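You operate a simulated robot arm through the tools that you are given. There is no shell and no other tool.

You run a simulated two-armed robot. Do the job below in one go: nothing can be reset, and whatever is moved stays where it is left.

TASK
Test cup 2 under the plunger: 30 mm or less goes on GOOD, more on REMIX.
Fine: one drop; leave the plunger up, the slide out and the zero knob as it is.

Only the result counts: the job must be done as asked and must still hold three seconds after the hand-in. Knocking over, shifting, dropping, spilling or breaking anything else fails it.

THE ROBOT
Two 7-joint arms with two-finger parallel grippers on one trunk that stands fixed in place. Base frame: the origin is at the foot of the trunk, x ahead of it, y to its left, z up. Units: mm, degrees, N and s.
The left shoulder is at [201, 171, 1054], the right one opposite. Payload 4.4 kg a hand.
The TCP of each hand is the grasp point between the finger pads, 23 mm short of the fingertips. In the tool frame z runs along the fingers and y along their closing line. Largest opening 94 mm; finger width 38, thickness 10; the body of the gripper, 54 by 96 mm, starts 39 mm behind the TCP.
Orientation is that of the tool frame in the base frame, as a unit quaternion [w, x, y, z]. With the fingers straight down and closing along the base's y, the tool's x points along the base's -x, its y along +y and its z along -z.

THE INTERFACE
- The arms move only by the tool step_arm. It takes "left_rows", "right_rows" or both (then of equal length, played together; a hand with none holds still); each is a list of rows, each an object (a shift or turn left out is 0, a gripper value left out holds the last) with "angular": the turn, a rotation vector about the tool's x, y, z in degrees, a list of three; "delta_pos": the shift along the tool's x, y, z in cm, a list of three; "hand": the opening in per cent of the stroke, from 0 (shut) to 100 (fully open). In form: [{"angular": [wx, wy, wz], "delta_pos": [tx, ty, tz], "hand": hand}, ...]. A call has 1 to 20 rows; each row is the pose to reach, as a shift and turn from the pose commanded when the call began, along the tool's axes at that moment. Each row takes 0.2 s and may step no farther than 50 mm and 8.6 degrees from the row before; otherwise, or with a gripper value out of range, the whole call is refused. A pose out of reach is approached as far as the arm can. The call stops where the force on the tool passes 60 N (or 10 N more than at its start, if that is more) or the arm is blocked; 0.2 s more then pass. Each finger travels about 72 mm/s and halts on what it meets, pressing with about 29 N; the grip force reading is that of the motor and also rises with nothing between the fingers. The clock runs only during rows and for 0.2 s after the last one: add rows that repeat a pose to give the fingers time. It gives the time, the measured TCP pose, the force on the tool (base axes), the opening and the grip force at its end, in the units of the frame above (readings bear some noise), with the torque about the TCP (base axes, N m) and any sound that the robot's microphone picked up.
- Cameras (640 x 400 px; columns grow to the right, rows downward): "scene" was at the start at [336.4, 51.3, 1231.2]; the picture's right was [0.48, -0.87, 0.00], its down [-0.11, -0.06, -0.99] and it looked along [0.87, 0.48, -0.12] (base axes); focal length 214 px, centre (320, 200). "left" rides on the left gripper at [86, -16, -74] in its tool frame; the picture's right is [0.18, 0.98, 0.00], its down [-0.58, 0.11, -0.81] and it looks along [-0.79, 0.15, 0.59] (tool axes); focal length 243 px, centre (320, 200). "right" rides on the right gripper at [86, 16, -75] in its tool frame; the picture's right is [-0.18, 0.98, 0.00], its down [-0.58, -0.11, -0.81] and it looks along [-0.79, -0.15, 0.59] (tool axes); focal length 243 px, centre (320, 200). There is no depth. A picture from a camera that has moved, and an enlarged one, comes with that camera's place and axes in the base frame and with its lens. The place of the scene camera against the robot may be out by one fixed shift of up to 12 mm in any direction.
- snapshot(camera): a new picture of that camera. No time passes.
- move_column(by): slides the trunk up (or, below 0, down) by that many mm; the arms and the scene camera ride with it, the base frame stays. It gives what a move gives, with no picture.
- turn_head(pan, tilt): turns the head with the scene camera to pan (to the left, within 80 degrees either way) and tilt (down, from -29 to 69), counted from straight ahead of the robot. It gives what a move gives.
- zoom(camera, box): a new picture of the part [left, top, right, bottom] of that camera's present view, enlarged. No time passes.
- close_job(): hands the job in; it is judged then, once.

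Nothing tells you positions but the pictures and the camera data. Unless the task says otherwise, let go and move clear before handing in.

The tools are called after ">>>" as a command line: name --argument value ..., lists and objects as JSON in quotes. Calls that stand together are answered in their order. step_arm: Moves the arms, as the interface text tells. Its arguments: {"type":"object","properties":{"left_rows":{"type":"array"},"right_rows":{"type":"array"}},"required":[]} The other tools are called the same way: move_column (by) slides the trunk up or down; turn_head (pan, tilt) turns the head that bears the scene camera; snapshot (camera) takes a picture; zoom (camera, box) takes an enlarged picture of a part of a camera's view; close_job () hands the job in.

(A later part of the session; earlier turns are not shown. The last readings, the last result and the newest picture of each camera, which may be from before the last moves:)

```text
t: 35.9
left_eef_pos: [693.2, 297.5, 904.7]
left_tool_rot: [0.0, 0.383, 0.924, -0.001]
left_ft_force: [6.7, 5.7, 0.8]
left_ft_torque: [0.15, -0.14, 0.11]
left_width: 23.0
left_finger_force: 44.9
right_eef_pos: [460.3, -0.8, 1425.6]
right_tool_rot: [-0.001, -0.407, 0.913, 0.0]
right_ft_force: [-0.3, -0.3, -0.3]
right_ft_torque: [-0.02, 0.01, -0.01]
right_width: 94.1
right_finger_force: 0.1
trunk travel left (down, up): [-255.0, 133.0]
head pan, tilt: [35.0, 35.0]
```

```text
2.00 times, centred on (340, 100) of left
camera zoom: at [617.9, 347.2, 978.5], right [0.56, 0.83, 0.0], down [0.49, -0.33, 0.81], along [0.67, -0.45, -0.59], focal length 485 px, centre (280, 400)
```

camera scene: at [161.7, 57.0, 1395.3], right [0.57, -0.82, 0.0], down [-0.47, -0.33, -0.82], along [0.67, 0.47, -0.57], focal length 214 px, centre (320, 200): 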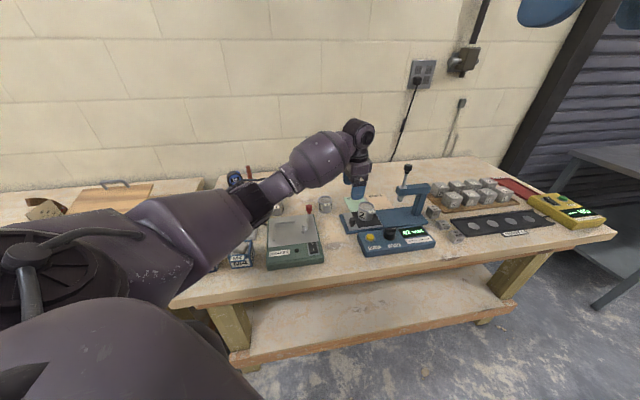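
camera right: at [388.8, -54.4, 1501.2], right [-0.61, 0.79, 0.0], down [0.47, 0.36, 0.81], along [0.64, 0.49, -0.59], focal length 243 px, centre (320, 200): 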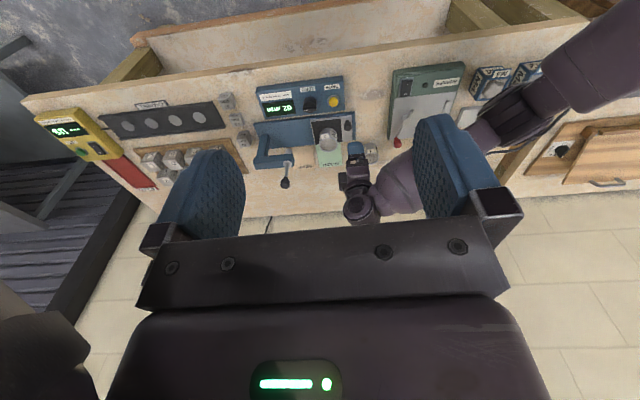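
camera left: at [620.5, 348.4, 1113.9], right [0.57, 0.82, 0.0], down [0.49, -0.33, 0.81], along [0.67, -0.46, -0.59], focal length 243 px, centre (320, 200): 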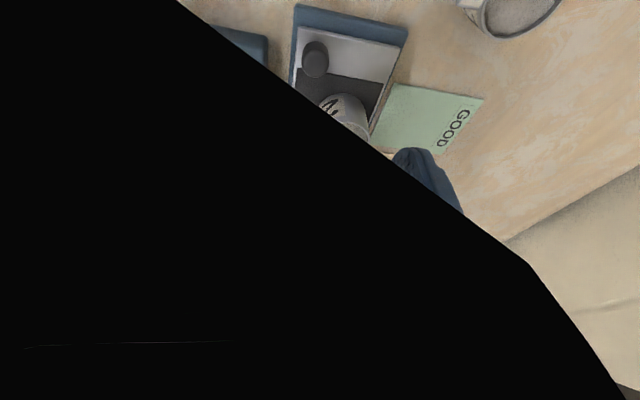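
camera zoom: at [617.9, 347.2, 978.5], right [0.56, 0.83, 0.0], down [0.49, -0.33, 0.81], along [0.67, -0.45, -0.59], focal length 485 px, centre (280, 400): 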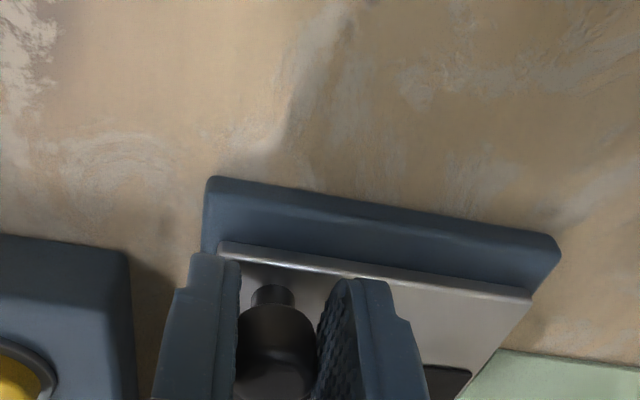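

The knob is held firmly. I'll push the slide in gently along its track, about 50 mm first, and check.

>>> step_arm --left_rows '[{"delta_pos": [-0.2, 0, 0]}, {"delta_pos": [-0.5, 0, 0]}, {"delta_pos": [-0.9, 0, 0]}, {"delta_pos": [-1.4, 0, 0]}, {"delta_pos": [-2.0, 0, 0]}, {"delta_pos": [-2.6, 0, 0]}, {"delta_pos": [-3.2, 0, 0]}, {"delta_pos": [-3.8, 0, 0]}, {"delta_pos": [-4.4, 0, 0]}, {"delta_pos": [-4.8, 0, 0]}, {"delta_pos": [-5.0, 0, 0]}, {"delta_pos": [-5.0, 0, 0]}]'

>>> zoom --camera "scene" --box '[320, 150, 440, 250]'

>>> zoom --camera "right" --box '[240, 60, 420, 230]'

```text
t: 38.5
left_eef_pos: [727.9, 262.0, 906.3]
left_tool_rot: [0.0, 0.382, 0.924, 0.0]
left_ft_force: [5.3, 5.3, 5.3]
left_ft_torque: [0.33, 0.21, 0.1]
left_width: 23.3
left_finger_force: 45.3
right_eef_pos: [459.0, 0.0, 1426.1]
right_tool_rot: [0.0, -0.407, 0.913, 0.0]
right_ft_force: [-0.9, 0.3, 0.7]
right_ft_torque: [0.0, 0.06, 0.0]
right_width: 93.8
right_finger_force: 0.0
trunk travel left (down, up): [-255.0, 133.0]
head pan, tilt: [35.0, 35.0]
```

```text
4.00 times, centred on (380, 200) of scene
camera zoom: at [161.6, 57.3, 1395.4], right [0.57, -0.82, 0.0], down [-0.47, -0.33, -0.82], along [0.67, 0.47, -0.57], focal length 858 px, centre (80, 200)
```

zoom: 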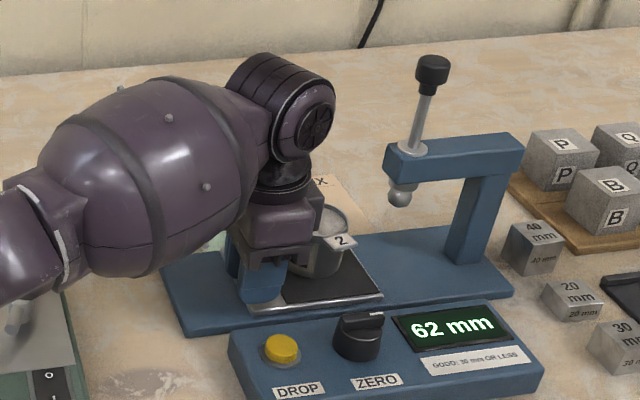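

```text
2.35 times, centred on (330, 145) of right
camera zoom: at [388.7, -54.1, 1501.4], right [-0.61, 0.79, 0.0], down [0.47, 0.36, 0.81], along [0.64, 0.49, -0.59], focal length 571 px, centre (296, 329)
```

zoom: 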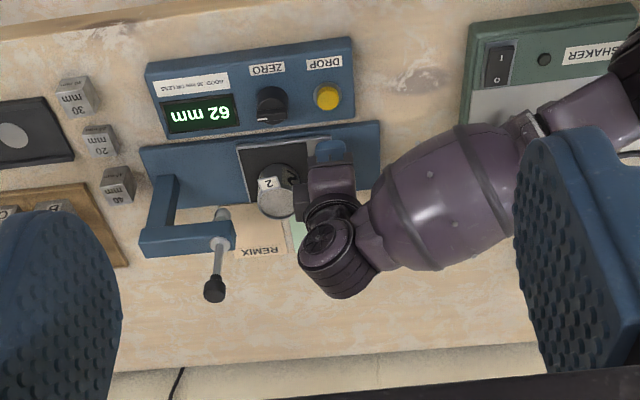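

The slide and cup move together smoothly. I'll continue another 52 mm, watching clearance to the plunger post.

>>> step_arm --left_rows '[{"delta_pos": [-0.2, 0, 0]}, {"delta_pos": [-0.5, 0, 0]}, {"delta_pos": [-0.9, 0, 0]}, {"delta_pos": [-1.4, 0, 0]}, {"delta_pos": [-2.0, 0, 0]}, {"delta_pos": [-2.6, 0, 0]}, {"delta_pos": [-3.2, 0, 0]}, {"delta_pos": [-3.8, 0, 0]}, {"delta_pos": [-4.4, 0, 0]}, {"delta_pos": [-4.9, 0, 0]}, {"delta_pos": [-5.2, 0, 0]}, {"delta_pos": [-5.2, 0, 0]}]'

>>> zoom --camera "scene" --box '[320, 150, 440, 250]'

>>> zoom --camera "right" --box '[240, 60, 420, 230]'

```text
t: 41.1
left_eef_pos: [764.3, 225.9, 904.8]
left_tool_rot: [0.001, 0.382, 0.924, -0.001]
left_ft_force: [12.3, 13.0, 7.3]
left_ft_torque: [0.29, -0.31, 0.25]
left_width: 22.8
left_finger_force: 44.9
right_eef_pos: [459.0, 0.1, 1426.3]
right_tool_rot: [-0.002, -0.408, 0.913, -0.001]
right_ft_force: [-0.1, 0.5, 0.6]
right_ft_torque: [0.01, 0.01, 0.0]
right_width: 93.8
right_finger_force: 0.1
trunk travel left (down, up): [-255.0, 133.0]
head pan, tilt: [35.0, 35.0]
```

```text
4.00 times, centred on (380, 200) of scene
camera zoom: at [162.1, 57.9, 1395.3], right [0.57, -0.82, 0.0], down [-0.47, -0.33, -0.82], along [0.67, 0.47, -0.57], focal length 858 px, centre (80, 200)
```

zoom: 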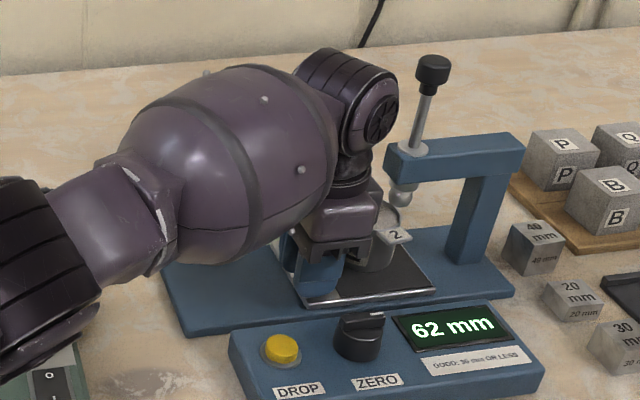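

```text
2.35 times, centred on (330, 145) of right
camera zoom: at [389.2, -53.4, 1501.2], right [-0.61, 0.79, 0.0], down [0.47, 0.36, 0.81], along [0.64, 0.49, -0.59], focal length 571 px, centre (296, 329)
```

zoom: 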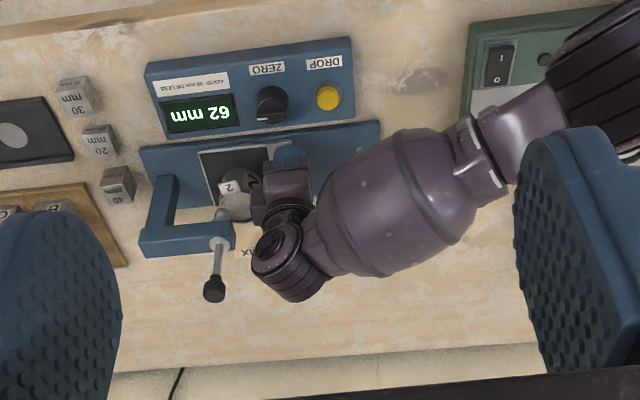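

About 102 mm in; the cup is nearly under the plunger. I'll go on in small steps, relieving the sideways force slightly, until the end stop.

>>> step_arm --left_rows '[{"delta_pos": [-0.2, 0.1, 0]}, {"delta_pos": [-0.5, 0.2, 0]}, {"delta_pos": [-0.8, 0.3, 0]}, {"delta_pos": [-1.1, 0.3, 0]}, {"delta_pos": [-1.4, 0.3, 0]}, {"delta_pos": [-1.4, 0.3, 0]}]'

>>> zoom --camera "scene" --box '[350, 160, 430, 230]'

>>> zoom --camera "right" --box '[270, 90, 370, 190]'

```text
t: 42.5
left_eef_pos: [774.5, 215.5, 905.1]
left_tool_rot: [0.001, 0.383, 0.924, -0.002]
left_ft_force: [-8.3, -9.2, 4.5]
left_ft_torque: [-0.58, -0.19, -0.19]
left_width: 22.9
left_finger_force: 45.4
right_eef_pos: [459.2, -2.6, 1426.2]
right_tool_rot: [0.0, -0.407, 0.914, 0.0]
right_ft_force: [0.7, 0.2, -0.2]
right_ft_torque: [0.0, 0.0, -0.04]
right_width: 94.0
right_finger_force: 0.0
trunk travel left (down, up): [-255.0, 133.0]
head pan, tilt: [35.0, 35.0]
```

```text
5.71 times, centred on (390, 195) of scene
camera zoom: at [160.4, 56.0, 1395.4], right [0.57, -0.82, 0.0], down [-0.47, -0.33, -0.82], along [0.67, 0.47, -0.57], focal length 1226 px, centre (-80, 229)
```

zoom: 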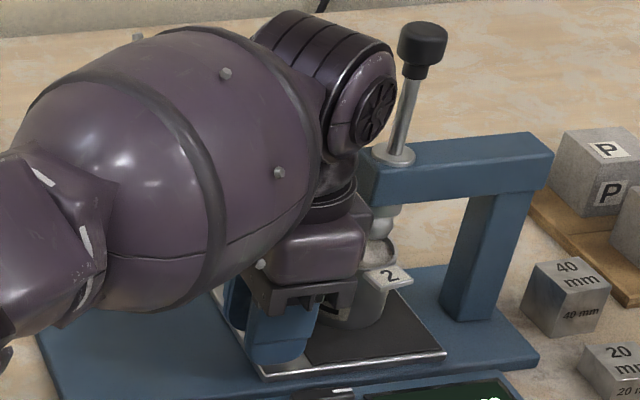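

```text
4.00 times, centred on (320, 140) of right
camera zoom: at [387.4, -55.5, 1501.5], right [-0.61, 0.79, 0.0], down [0.47, 0.36, 0.81], along [0.64, 0.49, -0.59], focal length 970 px, centre (320, 440)
```

zoom: 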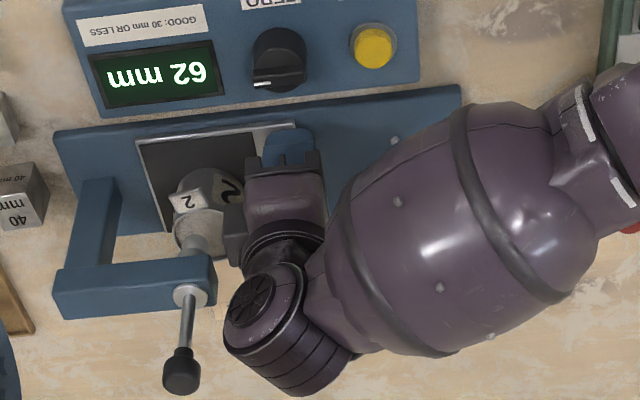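

Not yet at the stop (no resisting force along the track). I'll push a few more millimetres.

>>> step_arm --left_rows '[{"delta_pos": [-0.1, -0.05, 0]}, {"delta_pos": [-0.3, -0.1, 0]}, {"delta_pos": [-0.5, -0.12, 0]}, {"delta_pos": [-0.5, -0.12, 0]}]'

```text
t: 43.5
left_eef_pos: [776.0, 212.5, 904.4]
left_tool_rot: [0.0, 0.382, 0.924, 0.0]
left_ft_force: [-6.7, -6.1, 3.6]
left_ft_torque: [-0.21, 0.09, -0.11]
left_width: 23.1
left_finger_force: 45.4
right_eef_pos: [458.6, -1.6, 1426.6]
right_tool_rot: [0.0, -0.408, 0.913, 0.0]
right_ft_force: [0.6, 0.2, 0.5]
right_ft_torque: [-0.01, 0.03, 0.01]
right_width: 93.8
right_finger_force: 0.1
trunk travel left (down, up): [-255.0, 133.0]
head pan, tilt: [35.0, 35.0]
```

>>> zoom --camera "scene" --box '[370, 180, 420, 225]'

>>> snapshot --camera "left"

>>> zoom --camera "right" --box '[280, 110, 340, 170]'

```text
8.89 times, centred on (395, 202) of scene
camera zoom: at [160.6, 56.2, 1395.5], right [0.57, -0.82, 0.0], down [-0.47, -0.33, -0.82], along [0.67, 0.47, -0.57], focal length 1906 px, centre (-347, 178)
```

zoom: 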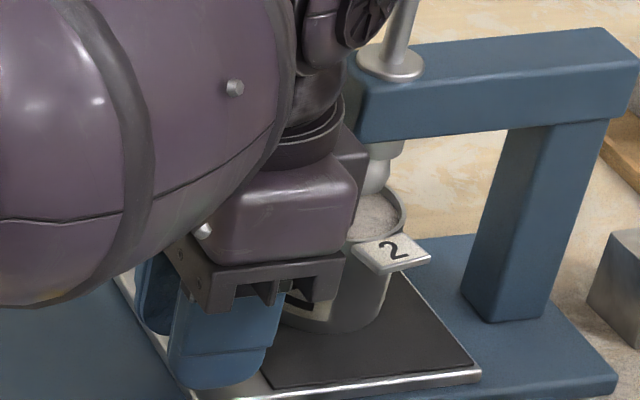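

```text
taken
camera left: at [702.6, 262.8, 978.4], right [0.56, 0.83, 0.0], down [0.49, -0.33, 0.81], along [0.67, -0.45, -0.59], focal length 243 px, centre (320, 200)
```

left: 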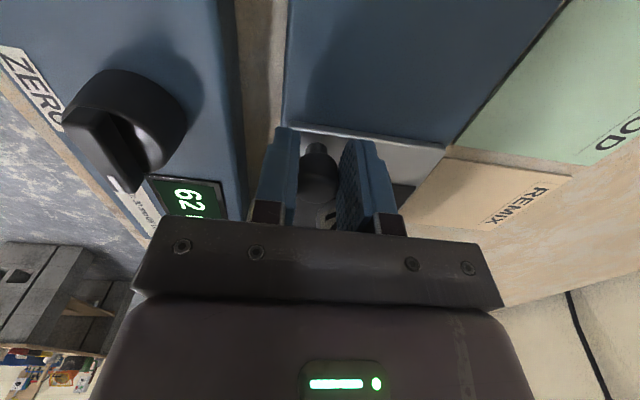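

```text
6.67 times, centred on (310, 140) of right
camera zoom: at [387.6, -55.2, 1501.5], right [-0.61, 0.79, 0.0], down [0.47, 0.36, 0.81], along [0.64, 0.49, -0.59], focal length 1618 px, centre (387, 600)
```

zoom: 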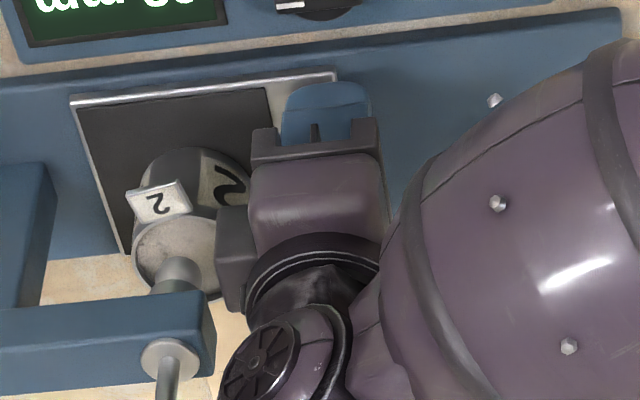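

The cup looks aligned under the plunger to within a couple of millimetres. I'll nudge further to feel for the end stop.

>>> step_arm --left_rows '[{"delta_pos": [-0.2, -0.05, 0]}, {"delta_pos": [-0.4, -0.08, 0]}, {"delta_pos": [-0.4, -0.08, 0]}]'

```text
t: 44.3
left_eef_pos: [778.5, 213.4, 904.4]
left_tool_rot: [-0.003, 0.38, 0.925, 0.001]
left_ft_force: [-26.0, 10.9, 6.0]
left_ft_torque: [0.42, 0.68, -0.03]
left_width: 23.2
left_finger_force: 45.1
right_eef_pos: [456.3, 1.2, 1427.7]
right_tool_rot: [0.0, -0.407, 0.913, 0.0]
right_ft_force: [0.3, -0.2, 0.3]
right_ft_torque: [-0.03, -0.02, 0.02]
right_width: 94.0
right_finger_force: 0.0
trunk travel left (down, up): [-255.0, 133.0]
head pan, tilt: [35.0, 35.0]
```

End stop reached (about 26 N back along the track). I'll relax the push, then release the knob and rise.

>>> step_arm --left_rows '[{"delta_pos": [0.15, -0.06, 0]}, {"delta_pos": [0.25, -0.1, 0]}, {"delta_pos": [0.25, -0.1, 0]}]'

```text
t: 45.1
left_eef_pos: [776.7, 213.0, 905.0]
left_tool_rot: [0.001, 0.382, 0.924, 0.0]
left_ft_force: [-5.5, 13.6, 1.7]
left_ft_torque: [0.54, 0.25, 0.07]
left_width: 23.0
left_finger_force: 44.7
right_eef_pos: [458.6, 0.4, 1427.4]
right_tool_rot: [0.0, -0.408, 0.913, 0.0]
right_ft_force: [0.6, 0.4, -0.3]
right_ft_torque: [0.05, -0.01, -0.02]
right_width: 93.9
right_finger_force: 0.1
trunk travel left (down, up): [-255.0, 133.0]
head pan, tilt: [35.0, 35.0]
```

>>> step_arm --left_rows '[{"delta_pos": [0.08, 0.05, 0]}, {"delta_pos": [0.08, 0.05, 0], "hand": 24}, {"delta_pos": [0.08, 0.05, 0], "hand": 38}, {"delta_pos": [0.08, 0.05, 0], "hand": 38}]'

>>> snapshot --camera "left"

>>> zoom --camera "right" --box '[280, 110, 340, 170]'

```text
t: 46.1
left_eef_pos: [778.2, 210.7, 903.8]
left_tool_rot: [0.001, 0.383, 0.924, 0.0]
left_ft_force: [-0.1, 0.3, -0.1]
left_ft_torque: [0.03, 0.01, 0.0]
left_width: 35.8
left_finger_force: 0.1
right_eef_pos: [460.3, -1.5, 1425.9]
right_tool_rot: [-0.001, -0.408, 0.913, 0.0]
right_ft_force: [-0.2, 0.7, 0.0]
right_ft_torque: [-0.02, -0.02, 0.02]
right_width: 94.3
right_finger_force: 0.1
trunk travel left (down, up): [-255.0, 133.0]
head pan, tilt: [35.0, 35.0]
```

```text
taken
camera left: at [703.3, 261.5, 977.7], right [0.56, 0.83, 0.0], down [0.49, -0.33, 0.81], along [0.67, -0.46, -0.59], focal length 243 px, centre (320, 200)
```

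left: 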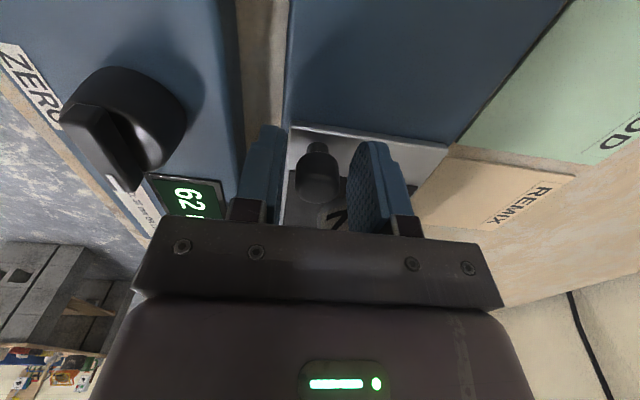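

```text
6.67 times, centred on (310, 140) of right
camera zoom: at [388.6, -54.5, 1501.3], right [-0.61, 0.79, 0.0], down [0.47, 0.36, 0.81], along [0.64, 0.49, -0.59], focal length 1618 px, centre (387, 600)
```

zoom: 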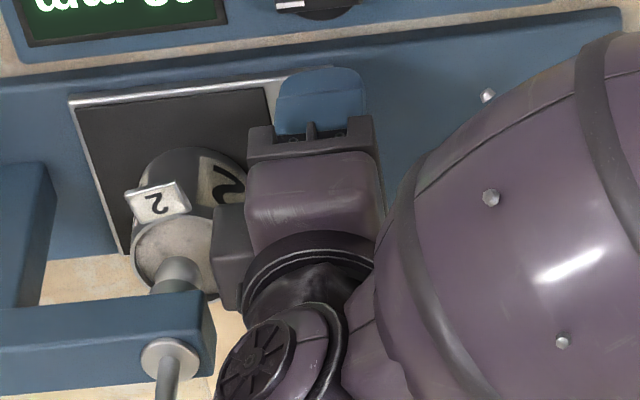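

Released cleanly; the slide stays in. I'll rise, then back away to the left, and re-examine everything.

>>> step_arm --left_rows '[{"delta_pos": [0.2, 0, -1.0]}, {"delta_pos": [0.5, 0, -2.5]}, {"delta_pos": [1.5, 0, -4.5]}, {"delta_pos": [3.0, 0, -6.5]}, {"delta_pos": [5.0, 0, -8.5]}, {"delta_pos": [7.0, 0, -10.5]}, {"delta_pos": [9.0, 0, -12.0]}, {"delta_pos": [9.0, 0, -12.0]}]'

>>> zoom --camera "scene" --box '[320, 130, 450, 260]'

>>> zoom --camera "right" --box '[230, 70, 380, 210]'

>>> snapshot --camera "left"

```text
t: 47.9
left_eef_pos: [714.6, 275.4, 1024.3]
left_tool_rot: [-0.001, 0.382, 0.924, 0.0]
left_ft_force: [0.0, 0.0, 0.0]
left_ft_torque: [0.03, 0.03, 0.02]
left_width: 35.8
left_finger_force: 0.1
right_eef_pos: [459.8, -0.6, 1426.9]
right_tool_rot: [0.0, -0.407, 0.913, 0.0]
right_ft_force: [0.1, -0.4, 0.3]
right_ft_torque: [0.07, 0.0, 0.01]
right_width: 94.2
right_finger_force: 0.1
trunk travel left (down, up): [-255.0, 133.0]
head pan, tilt: [35.0, 35.0]
```

```text
3.08 times, centred on (385, 195) of scene
camera zoom: at [161.9, 56.8, 1395.2], right [0.57, -0.82, 0.0], down [-0.47, -0.33, -0.82], along [0.67, 0.47, -0.57], focal length 660 px, centre (120, 215)
```

zoom: 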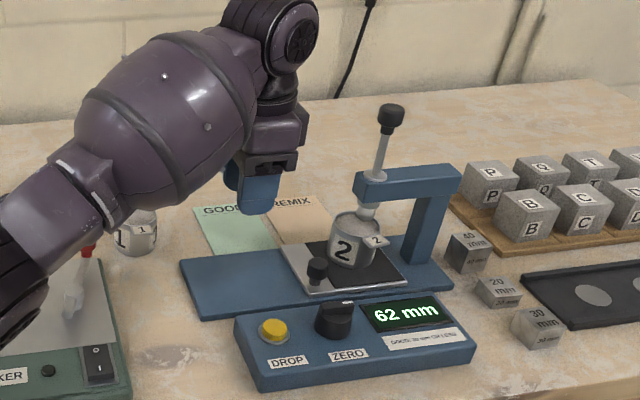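

```text
2.86 times, centred on (305, 140) of right
camera zoom: at [389.1, -54.6, 1501.1], right [-0.61, 0.79, 0.0], down [0.47, 0.36, 0.81], along [0.64, 0.49, -0.59], focal length 693 px, centre (363, 371)
```

zoom: 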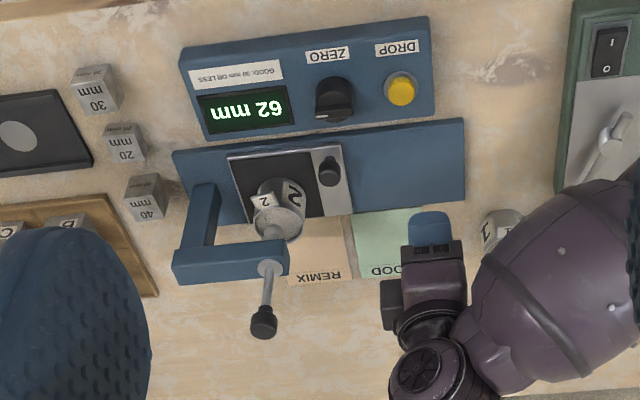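

```text
taken
camera left: at [639.5, 324.9, 1097.1], right [0.56, 0.83, 0.0], down [0.49, -0.33, 0.81], along [0.67, -0.45, -0.59], focal length 243 px, centre (320, 200)
```

left: 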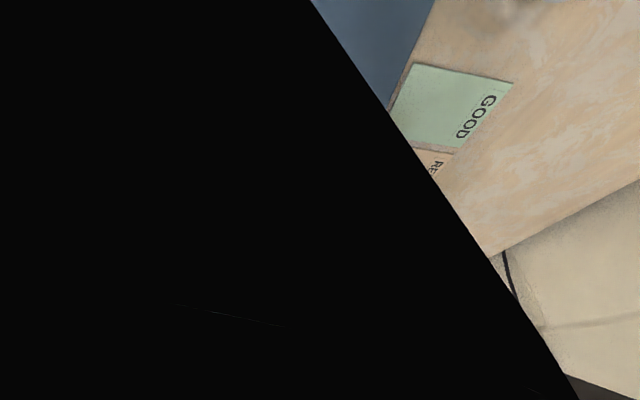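

The slide is in with cup 2 directly under the plunger. Next I'll turn the hand back 90° (so its camera can see), close the fingers, and move above the DROP button.

>>> step_arm --left_rows '[{"delta_pos": [-0.1, -0.6, 0], "angular": [0, 0, -7.5], "hand": 0}, {"delta_pos": [-0.2, -1.3, 0], "angular": [0, 0, -15], "hand": 0}, {"delta_pos": [-0.3, -2.0, 0], "angular": [0, 0, -22.5], "hand": 0}, {"delta_pos": [-0.5, -2.7, 0], "angular": [0, 0, -30], "hand": 0}, {"delta_pos": [-0.6, -3.4, 0], "angular": [0, 0, -37.5], "hand": 0}, {"delta_pos": [-0.7, -4.1, 0], "angular": [0, 0, -45], "hand": 0}, {"delta_pos": [-0.8, -4.8, 0], "angular": [0, 0, -52.5], "hand": 0}, {"delta_pos": [-0.9, -5.5, 0.5], "angular": [0, 0, -60], "hand": 0}, {"delta_pos": [-1.1, -6.2, 1.0], "angular": [0, 0, -67.5], "hand": 0}, {"delta_pos": [-1.2, -6.9, 1.5], "angular": [0, 0, -75], "hand": 0}, {"delta_pos": [-1.4, -7.6, 2.0], "angular": [0, 0, -82.5], "hand": 0}, {"delta_pos": [-1.5, -8.3, 2.0], "angular": [0, 0, -90], "hand": 0}, {"delta_pos": [-1.5, -8.3, 2.0], "angular": [0, 0, -90], "hand": 0}]'

>>> snapshot --camera "left"

>>> snapshot --camera "right"

>>> zoom --camera "scene" --box '[320, 130, 450, 260]'

```text
t: 50.7
left_eef_pos: [667.0, 205.6, 1003.2]
left_tool_rot: [0.0, -0.384, 0.923, 0.0]
left_ft_force: [0.0, -0.7, 0.2]
left_ft_torque: [0.02, -0.02, -0.02]
left_width: 0.1
left_finger_force: 29.1
right_eef_pos: [458.9, -0.9, 1427.0]
right_tool_rot: [0.001, -0.407, 0.914, 0.0]
right_ft_force: [-0.4, 0.0, 0.0]
right_ft_torque: [-0.01, 0.0, -0.01]
right_width: 93.8
right_finger_force: 0.1
trunk travel left (down, up): [-255.0, 133.0]
head pan, tilt: [35.0, 35.0]
```

```text
taken
camera left: at [614.6, 132.9, 1077.7], right [-0.83, 0.56, 0.0], down [0.33, 0.49, 0.81], along [0.45, 0.67, -0.59], focal length 243 px, centre (320, 200)
```

left: 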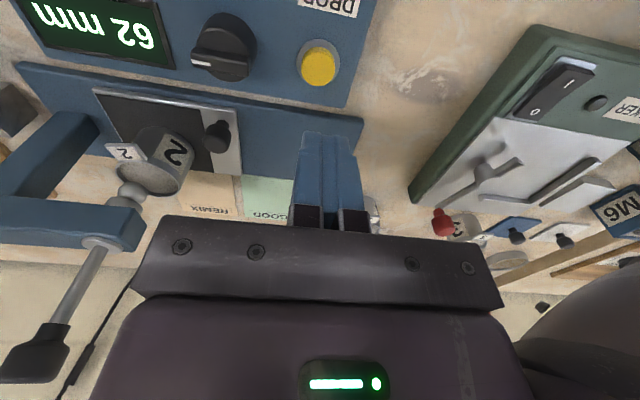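

```text
taken
camera right: at [388.9, -54.4, 1501.2], right [-0.61, 0.79, 0.0], down [0.47, 0.36, 0.81], along [0.64, 0.49, -0.59], focal length 243 px, centre (320, 200)
```

right: 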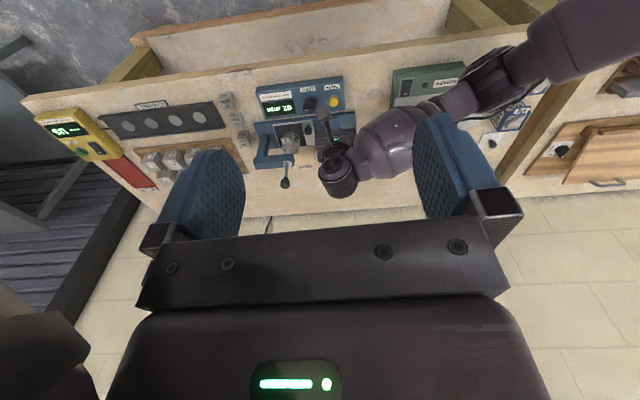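

```text
3.08 times, centred on (385, 195) of scene
camera zoom: at [161.8, 56.9, 1395.3], right [0.57, -0.82, 0.0], down [-0.47, -0.33, -0.82], along [0.67, 0.47, -0.57], focal length 660 px, centre (120, 215)
```

zoom: 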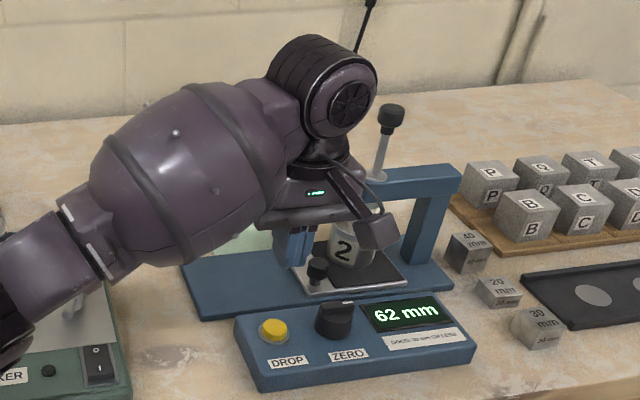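

The DROP button lies straight below the tool. I'll lower to about 20 mm above it and check alignment again.

>>> step_arm --left_rows '[{"delta_pos": [0, 0, 2.5]}, {"delta_pos": [0, 0, 5.0]}, {"delta_pos": [0, 0, 7.0]}, {"delta_pos": [0, 0, 7.0]}]'

>>> snapshot --camera "left"

>>> zoom --camera "scene" --box '[340, 190, 430, 260]'

>>> snapshot --camera "right"

```text
t: 51.7
left_eef_pos: [668.4, 205.0, 934.1]
left_tool_rot: [0.0, -0.383, 0.924, 0.0]
left_ft_force: [0.6, -0.3, -0.5]
left_ft_torque: [0.02, -0.01, -0.01]
left_width: 0.0
left_finger_force: 28.7
right_eef_pos: [458.9, -0.8, 1427.6]
right_tool_rot: [0.001, -0.408, 0.913, 0.0]
right_ft_force: [-0.6, 0.6, 0.2]
right_ft_torque: [0.03, 0.0, 0.0]
right_width: 94.1
right_finger_force: 0.1
trunk travel left (down, up): [-255.0, 133.0]
head pan, tilt: [35.0, 35.0]
```

```text
taken
camera left: at [616.7, 133.1, 1008.5], right [-0.83, 0.56, 0.0], down [0.33, 0.49, 0.81], along [0.45, 0.67, -0.59], focal length 243 px, centre (320, 200)
```

left: 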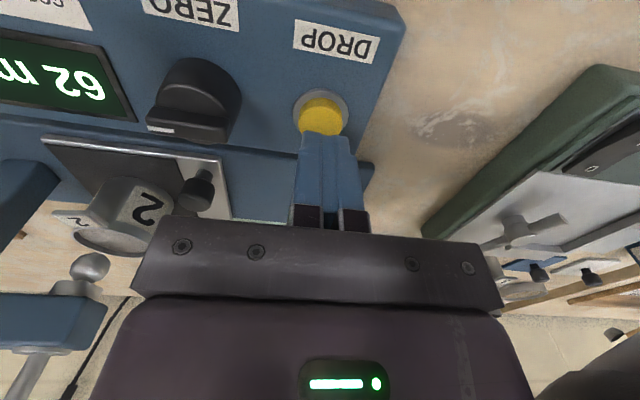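

```text
5.71 times, centred on (385, 225) of scene
camera zoom: at [161.4, 56.9, 1395.4], right [0.57, -0.82, 0.0], down [-0.47, -0.33, -0.82], along [0.67, 0.47, -0.57], focal length 1226 px, centre (-51, 57)
```

zoom: 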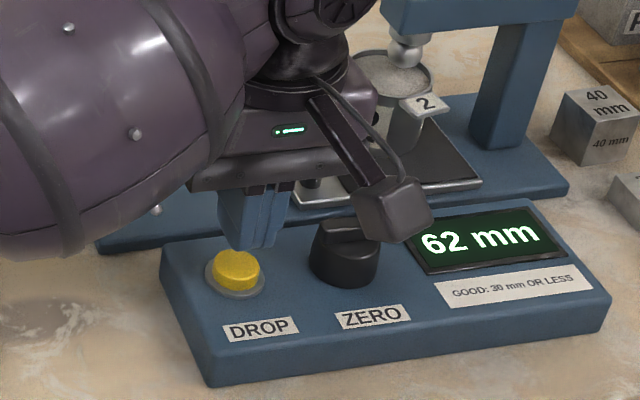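

```text
taken
camera right: at [388.4, -54.4, 1501.4], right [-0.61, 0.79, 0.0], down [0.47, 0.36, 0.81], along [0.64, 0.49, -0.59], focal length 243 px, centre (320, 200)
```

right: 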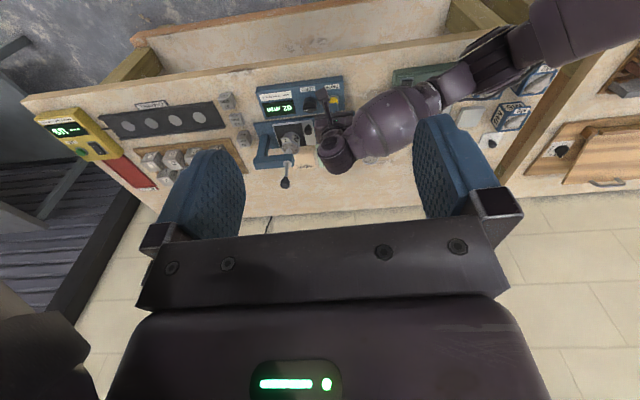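

Aligned over the DROP button. I'll lower in small steps until it is pressed once.

>>> step_arm --left_rows '[{"delta_pos": [0.2, 0, 0.6]}, {"delta_pos": [0.2, 0, 1.2]}, {"delta_pos": [0.2, 0, 1.2]}]'

>>> zoom --camera "left" --box '[220, 40, 420, 180]'

>>> zoom --camera "scene" --box '[345, 205, 415, 255]'

```text
t: 52.5
left_eef_pos: [665.1, 204.1, 922.4]
left_tool_rot: [-0.001, -0.384, 0.923, 0.0]
left_ft_force: [0.3, 0.1, 0.4]
left_ft_torque: [0.01, 0.0, 0.01]
left_width: 0.0
left_finger_force: 28.8
right_eef_pos: [459.2, -1.8, 1428.3]
right_tool_rot: [0.0, -0.408, 0.913, 0.0]
right_ft_force: [0.9, -0.7, -0.1]
right_ft_torque: [-0.01, 0.01, 0.03]
right_width: 94.0
right_finger_force: 0.0
trunk travel left (down, up): [-255.0, 133.0]
head pan, tilt: [35.0, 35.0]
```

```text
2.86 times, centred on (320, 110) of left
camera zoom: at [614.6, 131.7, 996.7], right [-0.83, 0.56, 0.0], down [0.33, 0.49, 0.81], along [0.45, 0.67, -0.59], focal length 693 px, centre (320, 457)
```

zoom: 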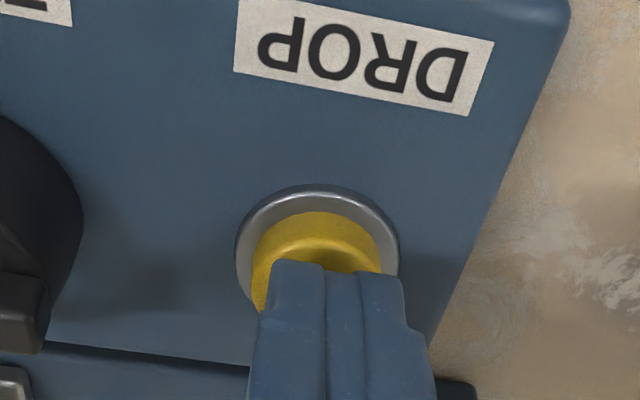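

```text
8.00 times, centred on (380, 230) of scene
camera zoom: at [161.6, 57.0, 1395.3], right [0.57, -0.82, 0.0], down [-0.47, -0.33, -0.82], along [0.67, 0.47, -0.57], focal length 1716 px, centre (-160, -40)
```

zoom: 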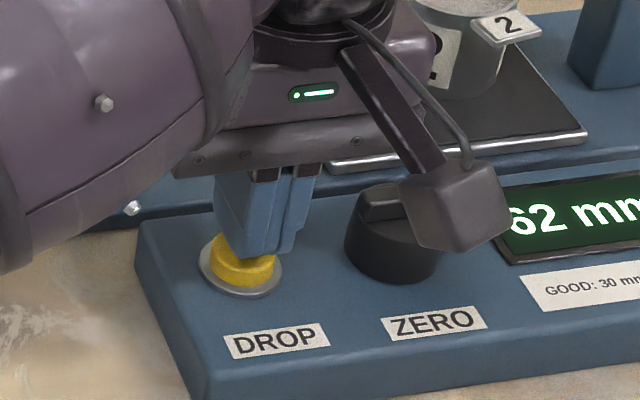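

The fingertips are centred on the button. Pressing down slowly now.

>>> step_arm --left_rows '[{"delta_pos": [0, 0, 0.3]}, {"delta_pos": [0, 0, 0.6]}, {"delta_pos": [0, 0, 0.8]}]'

>>> zoom --camera "scene" --box '[345, 150, 435, 255]'

```text
t: 53.3
left_eef_pos: [665.7, 204.9, 915.5]
left_tool_rot: [0.0, -0.383, 0.924, 0.0]
left_ft_force: [0.2, 0.7, 0.8]
left_ft_torque: [0.03, 0.03, 0.03]
left_width: 0.0
left_finger_force: 28.8
right_eef_pos: [459.5, -1.1, 1426.1]
right_tool_rot: [0.0, -0.407, 0.913, -0.001]
right_ft_force: [-0.1, 0.9, -0.6]
right_ft_torque: [0.01, 0.0, -0.03]
right_width: 94.1
right_finger_force: 0.1
trunk travel left (down, up): [-255.0, 133.0]
head pan, tilt: [35.0, 35.0]
```

```text
3.81 times, centred on (390, 202) of scene
camera zoom: at [161.6, 57.0, 1395.4], right [0.57, -0.82, 0.0], down [-0.47, -0.33, -0.82], along [0.67, 0.47, -0.57], focal length 817 px, centre (53, 190)
```

zoom: 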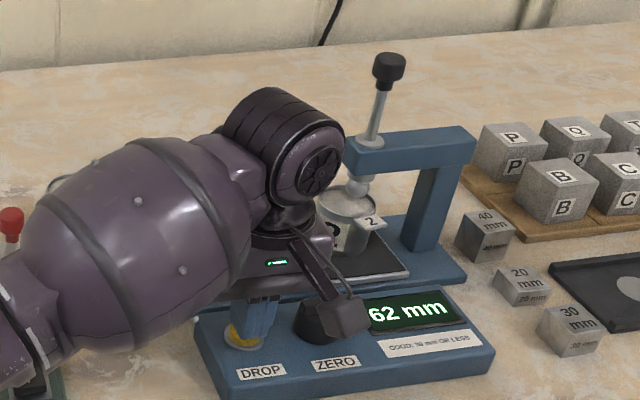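

>>> step_arm --left_rows '[{"delta_pos": [0, 0, 0.2]}, {"delta_pos": [0, 0, 0.4]}, {"delta_pos": [0, 0, 0.4]}]'

```text
t: 54.1
left_eef_pos: [665.6, 204.3, 912.3]
left_tool_rot: [0.0, -0.383, 0.924, -0.001]
left_ft_force: [0.4, -1.2, 2.4]
left_ft_torque: [-0.01, -0.02, 0.0]
left_width: 0.0
left_finger_force: 28.8
right_eef_pos: [459.9, -0.9, 1425.4]
right_tool_rot: [0.0, -0.407, 0.913, 0.0]
right_ft_force: [0.6, 0.6, 0.0]
right_ft_torque: [0.0, -0.04, -0.04]
right_width: 93.9
right_finger_force: 0.1
trunk travel left (down, up): [-255.0, 133.0]
head pan, tilt: [35.0, 35.0]
heard: click
```

A click was heard. I'll check the plunger and display.

>>> zoom --camera "scene" --box '[345, 150, 435, 255]'

>>> snapshot --camera "left"

>>> zoom --camera "right" --box '[240, 70, 360, 200]'

```text
3.81 times, centred on (390, 202) of scene
camera zoom: at [161.5, 56.9, 1395.4], right [0.57, -0.82, 0.0], down [-0.47, -0.33, -0.82], along [0.67, 0.47, -0.57], focal length 817 px, centre (53, 190)
```

zoom: 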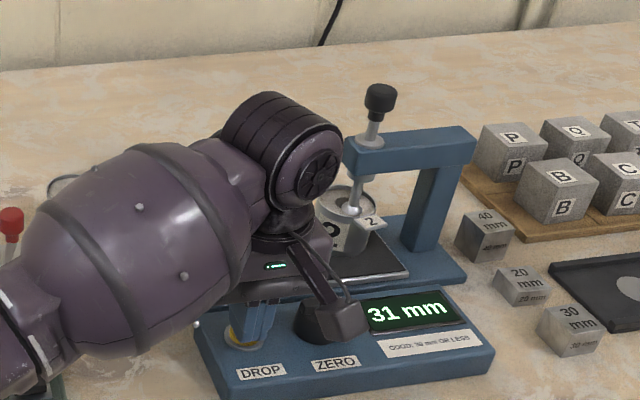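

```text
taken
camera left: at [613.9, 132.0, 985.2], right [-0.83, 0.56, 0.0], down [0.33, 0.49, 0.81], along [0.45, 0.67, -0.59], focal length 243 px, centre (320, 200)
```

left: 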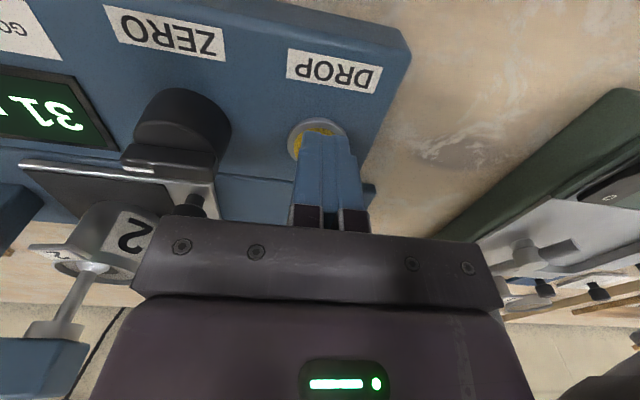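

```text
3.08 times, centred on (300, 135) of right
camera zoom: at [388.6, -54.5, 1501.3], right [-0.61, 0.79, 0.0], down [0.47, 0.36, 0.81], along [0.64, 0.49, -0.59], focal length 746 px, centre (382, 400)
```

zoom: 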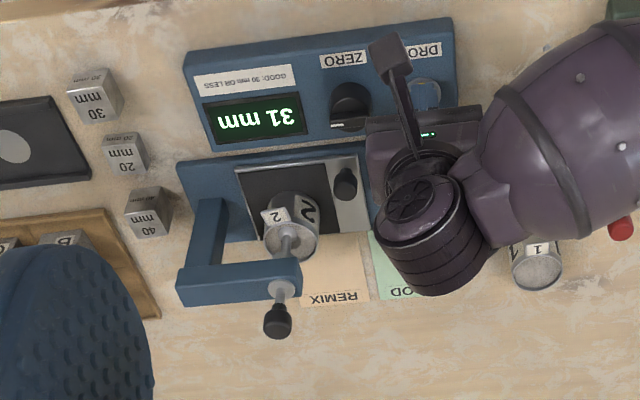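

The plunger has dropped and the display shows 31 mm just after the drop. I'll lift off the button and wait to see where the reading settles.

>>> step_arm --left_rows '[{"delta_pos": [0, 0, -1.0]}, {"delta_pos": [0, 0, -2.5]}, {"delta_pos": [0, 0, -4.0]}, {"delta_pos": [0, 0, -4.0]}, {"delta_pos": [0, 0, -4.0]}, {"delta_pos": [0, 0, -4.0]}]'

>>> zoom --camera "scene" --box '[365, 190, 435, 255]'

>>> zoom --camera "right" --box '[240, 70, 360, 200]'

```text
t: 55.5
left_eef_pos: [665.2, 205.3, 951.9]
left_tool_rot: [0.001, -0.383, 0.924, -0.001]
left_ft_force: [0.6, 0.4, 0.4]
left_ft_torque: [0.0, -0.02, -0.02]
left_width: 0.0
left_finger_force: 29.1
right_eef_pos: [459.0, -0.7, 1425.7]
right_tool_rot: [0.0, -0.408, 0.913, 0.0]
right_ft_force: [0.1, 0.1, -0.3]
right_ft_torque: [0.02, -0.02, -0.01]
right_width: 94.1
right_finger_force: 0.0
trunk travel left (down, up): [-255.0, 133.0]
head pan, tilt: [35.0, 35.0]
```

```text
6.15 times, centred on (400, 222) of scene
camera zoom: at [161.7, 57.0, 1395.3], right [0.57, -0.82, 0.0], down [-0.47, -0.33, -0.82], along [0.67, 0.47, -0.57], focal length 1320 px, centre (-172, 62)
```

zoom: 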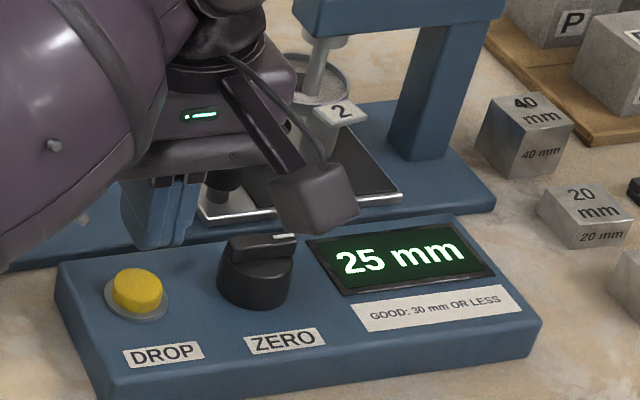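

```text
3.08 times, centred on (300, 135) of right
camera zoom: at [388.8, -54.4, 1501.2], right [-0.61, 0.79, 0.0], down [0.47, 0.36, 0.81], along [0.64, 0.49, -0.59], focal length 746 px, centre (382, 400)
```

zoom: 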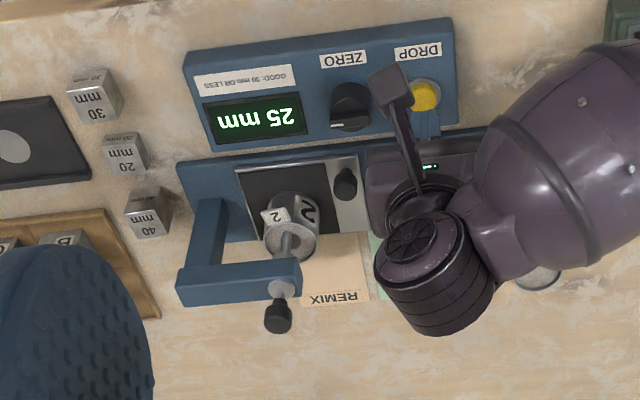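

The plunger is still sinking (25 mm now). I'll wait until the reading settles.

>>> step_arm --left_rows '[{"delta_pos": [0, 0, -0.5]}, {"delta_pos": [0, 0, -1.0]}, {"delta_pos": [0, 0, -1.0]}, {"delta_pos": [0, 0, -1.0]}, {"delta_pos": [0, 0, -1.0]}, {"delta_pos": [0, 0, -1.0]}, {"delta_pos": [0, 0, -1.0]}, {"delta_pos": [0, 0, -1.0]}]'

>>> zoom --camera "scene" --box '[365, 190, 435, 255]'

```text
t: 57.3
left_eef_pos: [663.4, 203.7, 959.7]
left_tool_rot: [0.0, -0.383, 0.924, 0.0]
left_ft_force: [-0.5, -0.1, 0.7]
left_ft_torque: [0.02, 0.0, -0.02]
left_width: 0.0
left_finger_force: 28.8
right_eef_pos: [459.4, -2.3, 1427.2]
right_tool_rot: [0.0, -0.407, 0.913, 0.0]
right_ft_force: [-0.1, 0.1, -0.4]
right_ft_torque: [0.01, -0.02, 0.03]
right_width: 94.0
right_finger_force: 0.1
trunk travel left (down, up): [-255.0, 133.0]
head pan, tilt: [35.0, 35.0]
```

```text
6.15 times, centred on (400, 222) of scene
camera zoom: at [161.7, 57.0, 1395.3], right [0.57, -0.82, 0.0], down [-0.47, -0.33, -0.82], along [0.67, 0.47, -0.57], focal length 1320 px, centre (-172, 62)
```

zoom: 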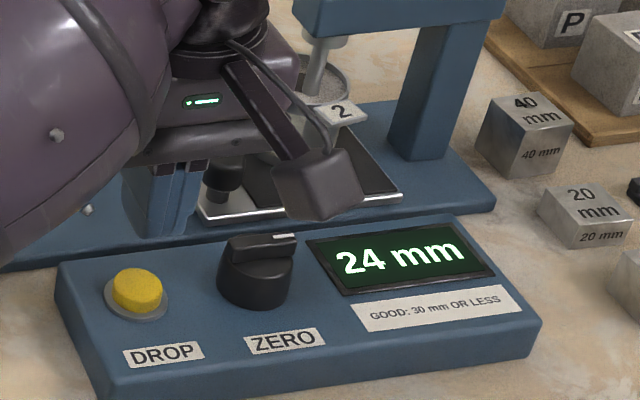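

It has settled at about 24 mm (tip height), well under 30, so cup 2 looks GOOD. I'll raise the hand and re-read while time passes.

>>> step_arm --left_rows '[{"delta_pos": [0, 0, -3.0]}, {"delta_pos": [0, 0, -6.5]}, {"delta_pos": [0, 0, -10.0]}, {"delta_pos": [0, 0, -13.5]}, {"delta_pos": [0, 0, -17.0]}, {"delta_pos": [0, 0, -20.0]}, {"delta_pos": [0, 0, -22.0]}, {"delta_pos": [0, 0, -22.0]}, {"delta_pos": [0, 0, -22.0]}]'

>>> zoom --camera "scene" --box '[345, 150, 445, 255]'

>>> zoom --camera "right" --box '[240, 70, 360, 200]'

>>> snapshot --camera "left"

```text
t: 59.3
left_eef_pos: [662.0, 203.8, 1178.8]
left_tool_rot: [0.0, -0.383, 0.924, 0.0]
left_ft_force: [-0.1, -0.3, 0.2]
left_ft_torque: [0.02, -0.03, -0.02]
left_width: 0.0
left_finger_force: 28.8
right_eef_pos: [459.1, -1.4, 1426.4]
right_tool_rot: [0.001, -0.408, 0.913, 0.0]
right_ft_force: [-0.2, -0.1, -0.4]
right_ft_torque: [-0.01, -0.04, 0.01]
right_width: 94.0
right_finger_force: 0.0
trunk travel left (down, up): [-255.0, 133.0]
head pan, tilt: [35.0, 35.0]
```

```text
3.81 times, centred on (395, 202) of scene
camera zoom: at [161.5, 56.9, 1395.3], right [0.57, -0.82, 0.0], down [-0.47, -0.33, -0.82], along [0.67, 0.47, -0.57], focal length 817 px, centre (34, 190)
```

zoom: 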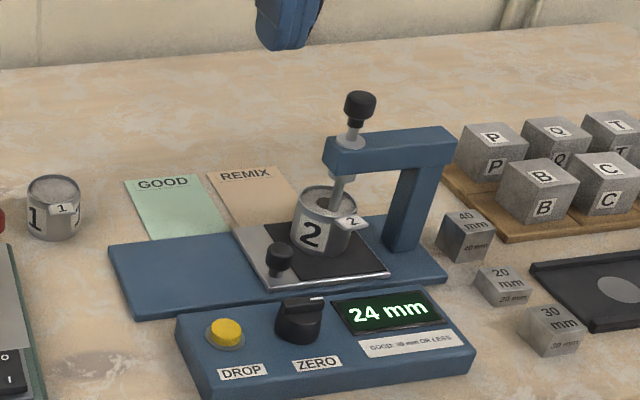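

```text
3.08 times, centred on (300, 135) of right
camera zoom: at [388.5, -54.4, 1501.3], right [-0.61, 0.79, 0.0], down [0.47, 0.36, 0.81], along [0.64, 0.49, -0.59], focal length 746 px, centre (382, 400)
```

zoom: 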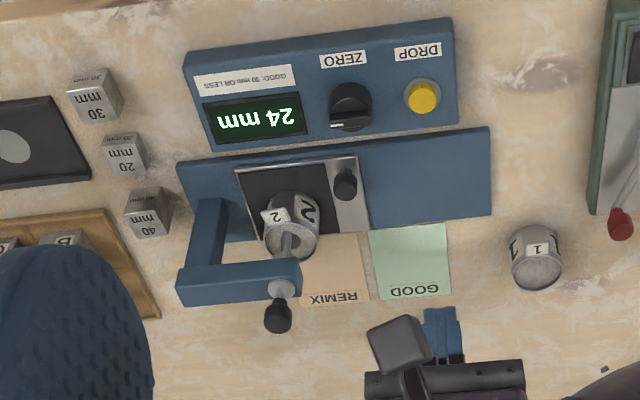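

```text
taken
camera left: at [610.3, 132.5, 1253.3], right [-0.83, 0.56, 0.0], down [0.33, 0.49, 0.81], along [0.45, 0.67, -0.59], focal length 243 px, centre (320, 200)
```

left: 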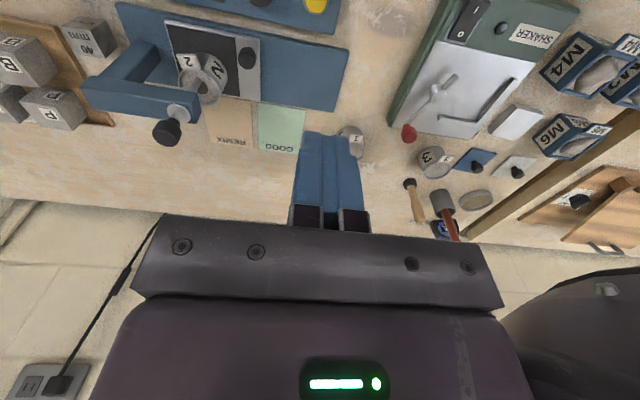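

>>> zoom --camera "scene" --box '[415, 170, 455, 200]'

>>> zoom --camera "scene" --box '[410, 170, 450, 220]'

>>> zoom --camera "left" --box '[130, 10, 280, 160]'

>>> zoom --camera "right" --box '[270, 110, 350, 190]'

```text
13.33 times, centred on (435, 185) of scene
camera zoom: at [161.5, 56.9, 1395.3], right [0.57, -0.82, 0.0], down [-0.47, -0.33, -0.82], along [0.67, 0.47, -0.57], focal length 2860 px, centre (-1213, 400)
```

zoom: 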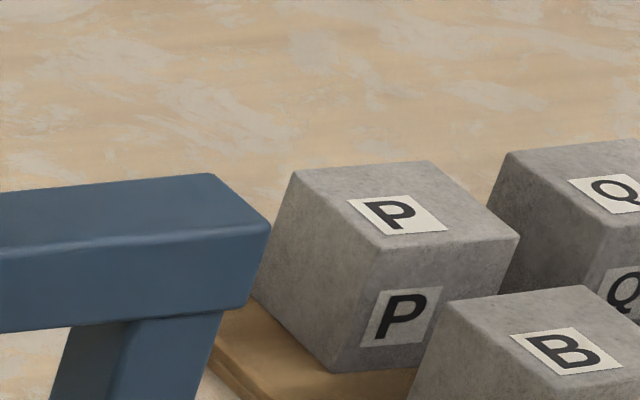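

```text
8.00 times, centred on (430, 195) of scene
camera zoom: at [161.5, 56.9, 1395.3], right [0.57, -0.82, 0.0], down [-0.47, -0.33, -0.82], along [0.67, 0.47, -0.57], focal length 1716 px, centre (-560, 240)
```

zoom: 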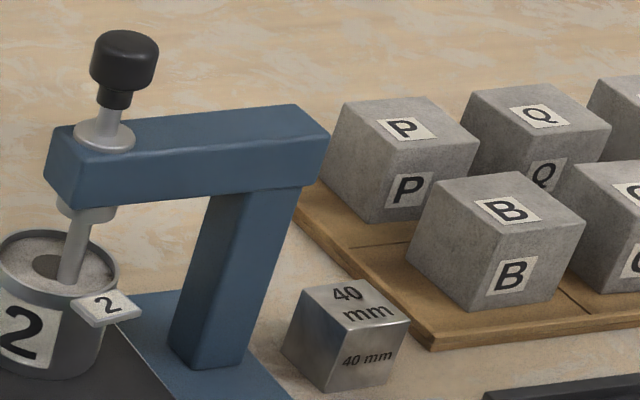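

```text
2.67 times, centred on (205, 85) of left
camera zoom: at [610.3, 132.5, 1253.3], right [-0.83, 0.56, 0.0], down [0.33, 0.49, 0.81], along [0.45, 0.67, -0.59], focal length 647 px, centre (627, 507)
```

zoom: 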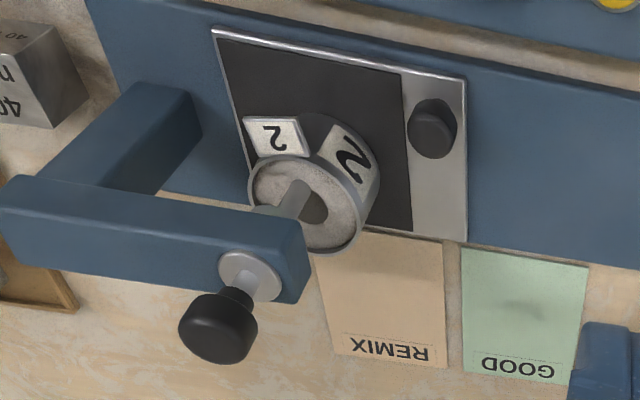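

```text
5.00 times, centred on (310, 150) of right
camera zoom: at [388.5, -54.4, 1501.3], right [-0.61, 0.79, 0.0], down [0.47, 0.36, 0.81], along [0.64, 0.49, -0.59], focal length 1213 px, centre (370, 450)
```

zoom: 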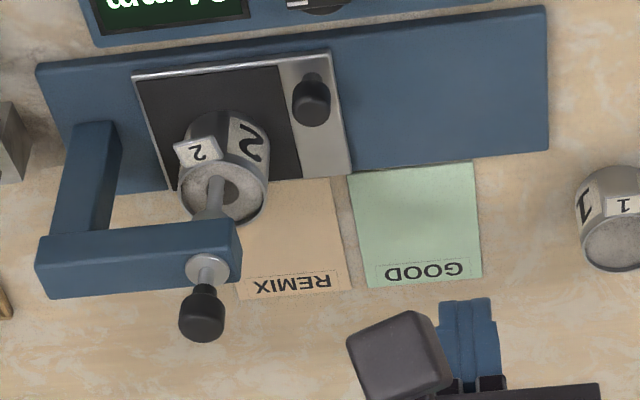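

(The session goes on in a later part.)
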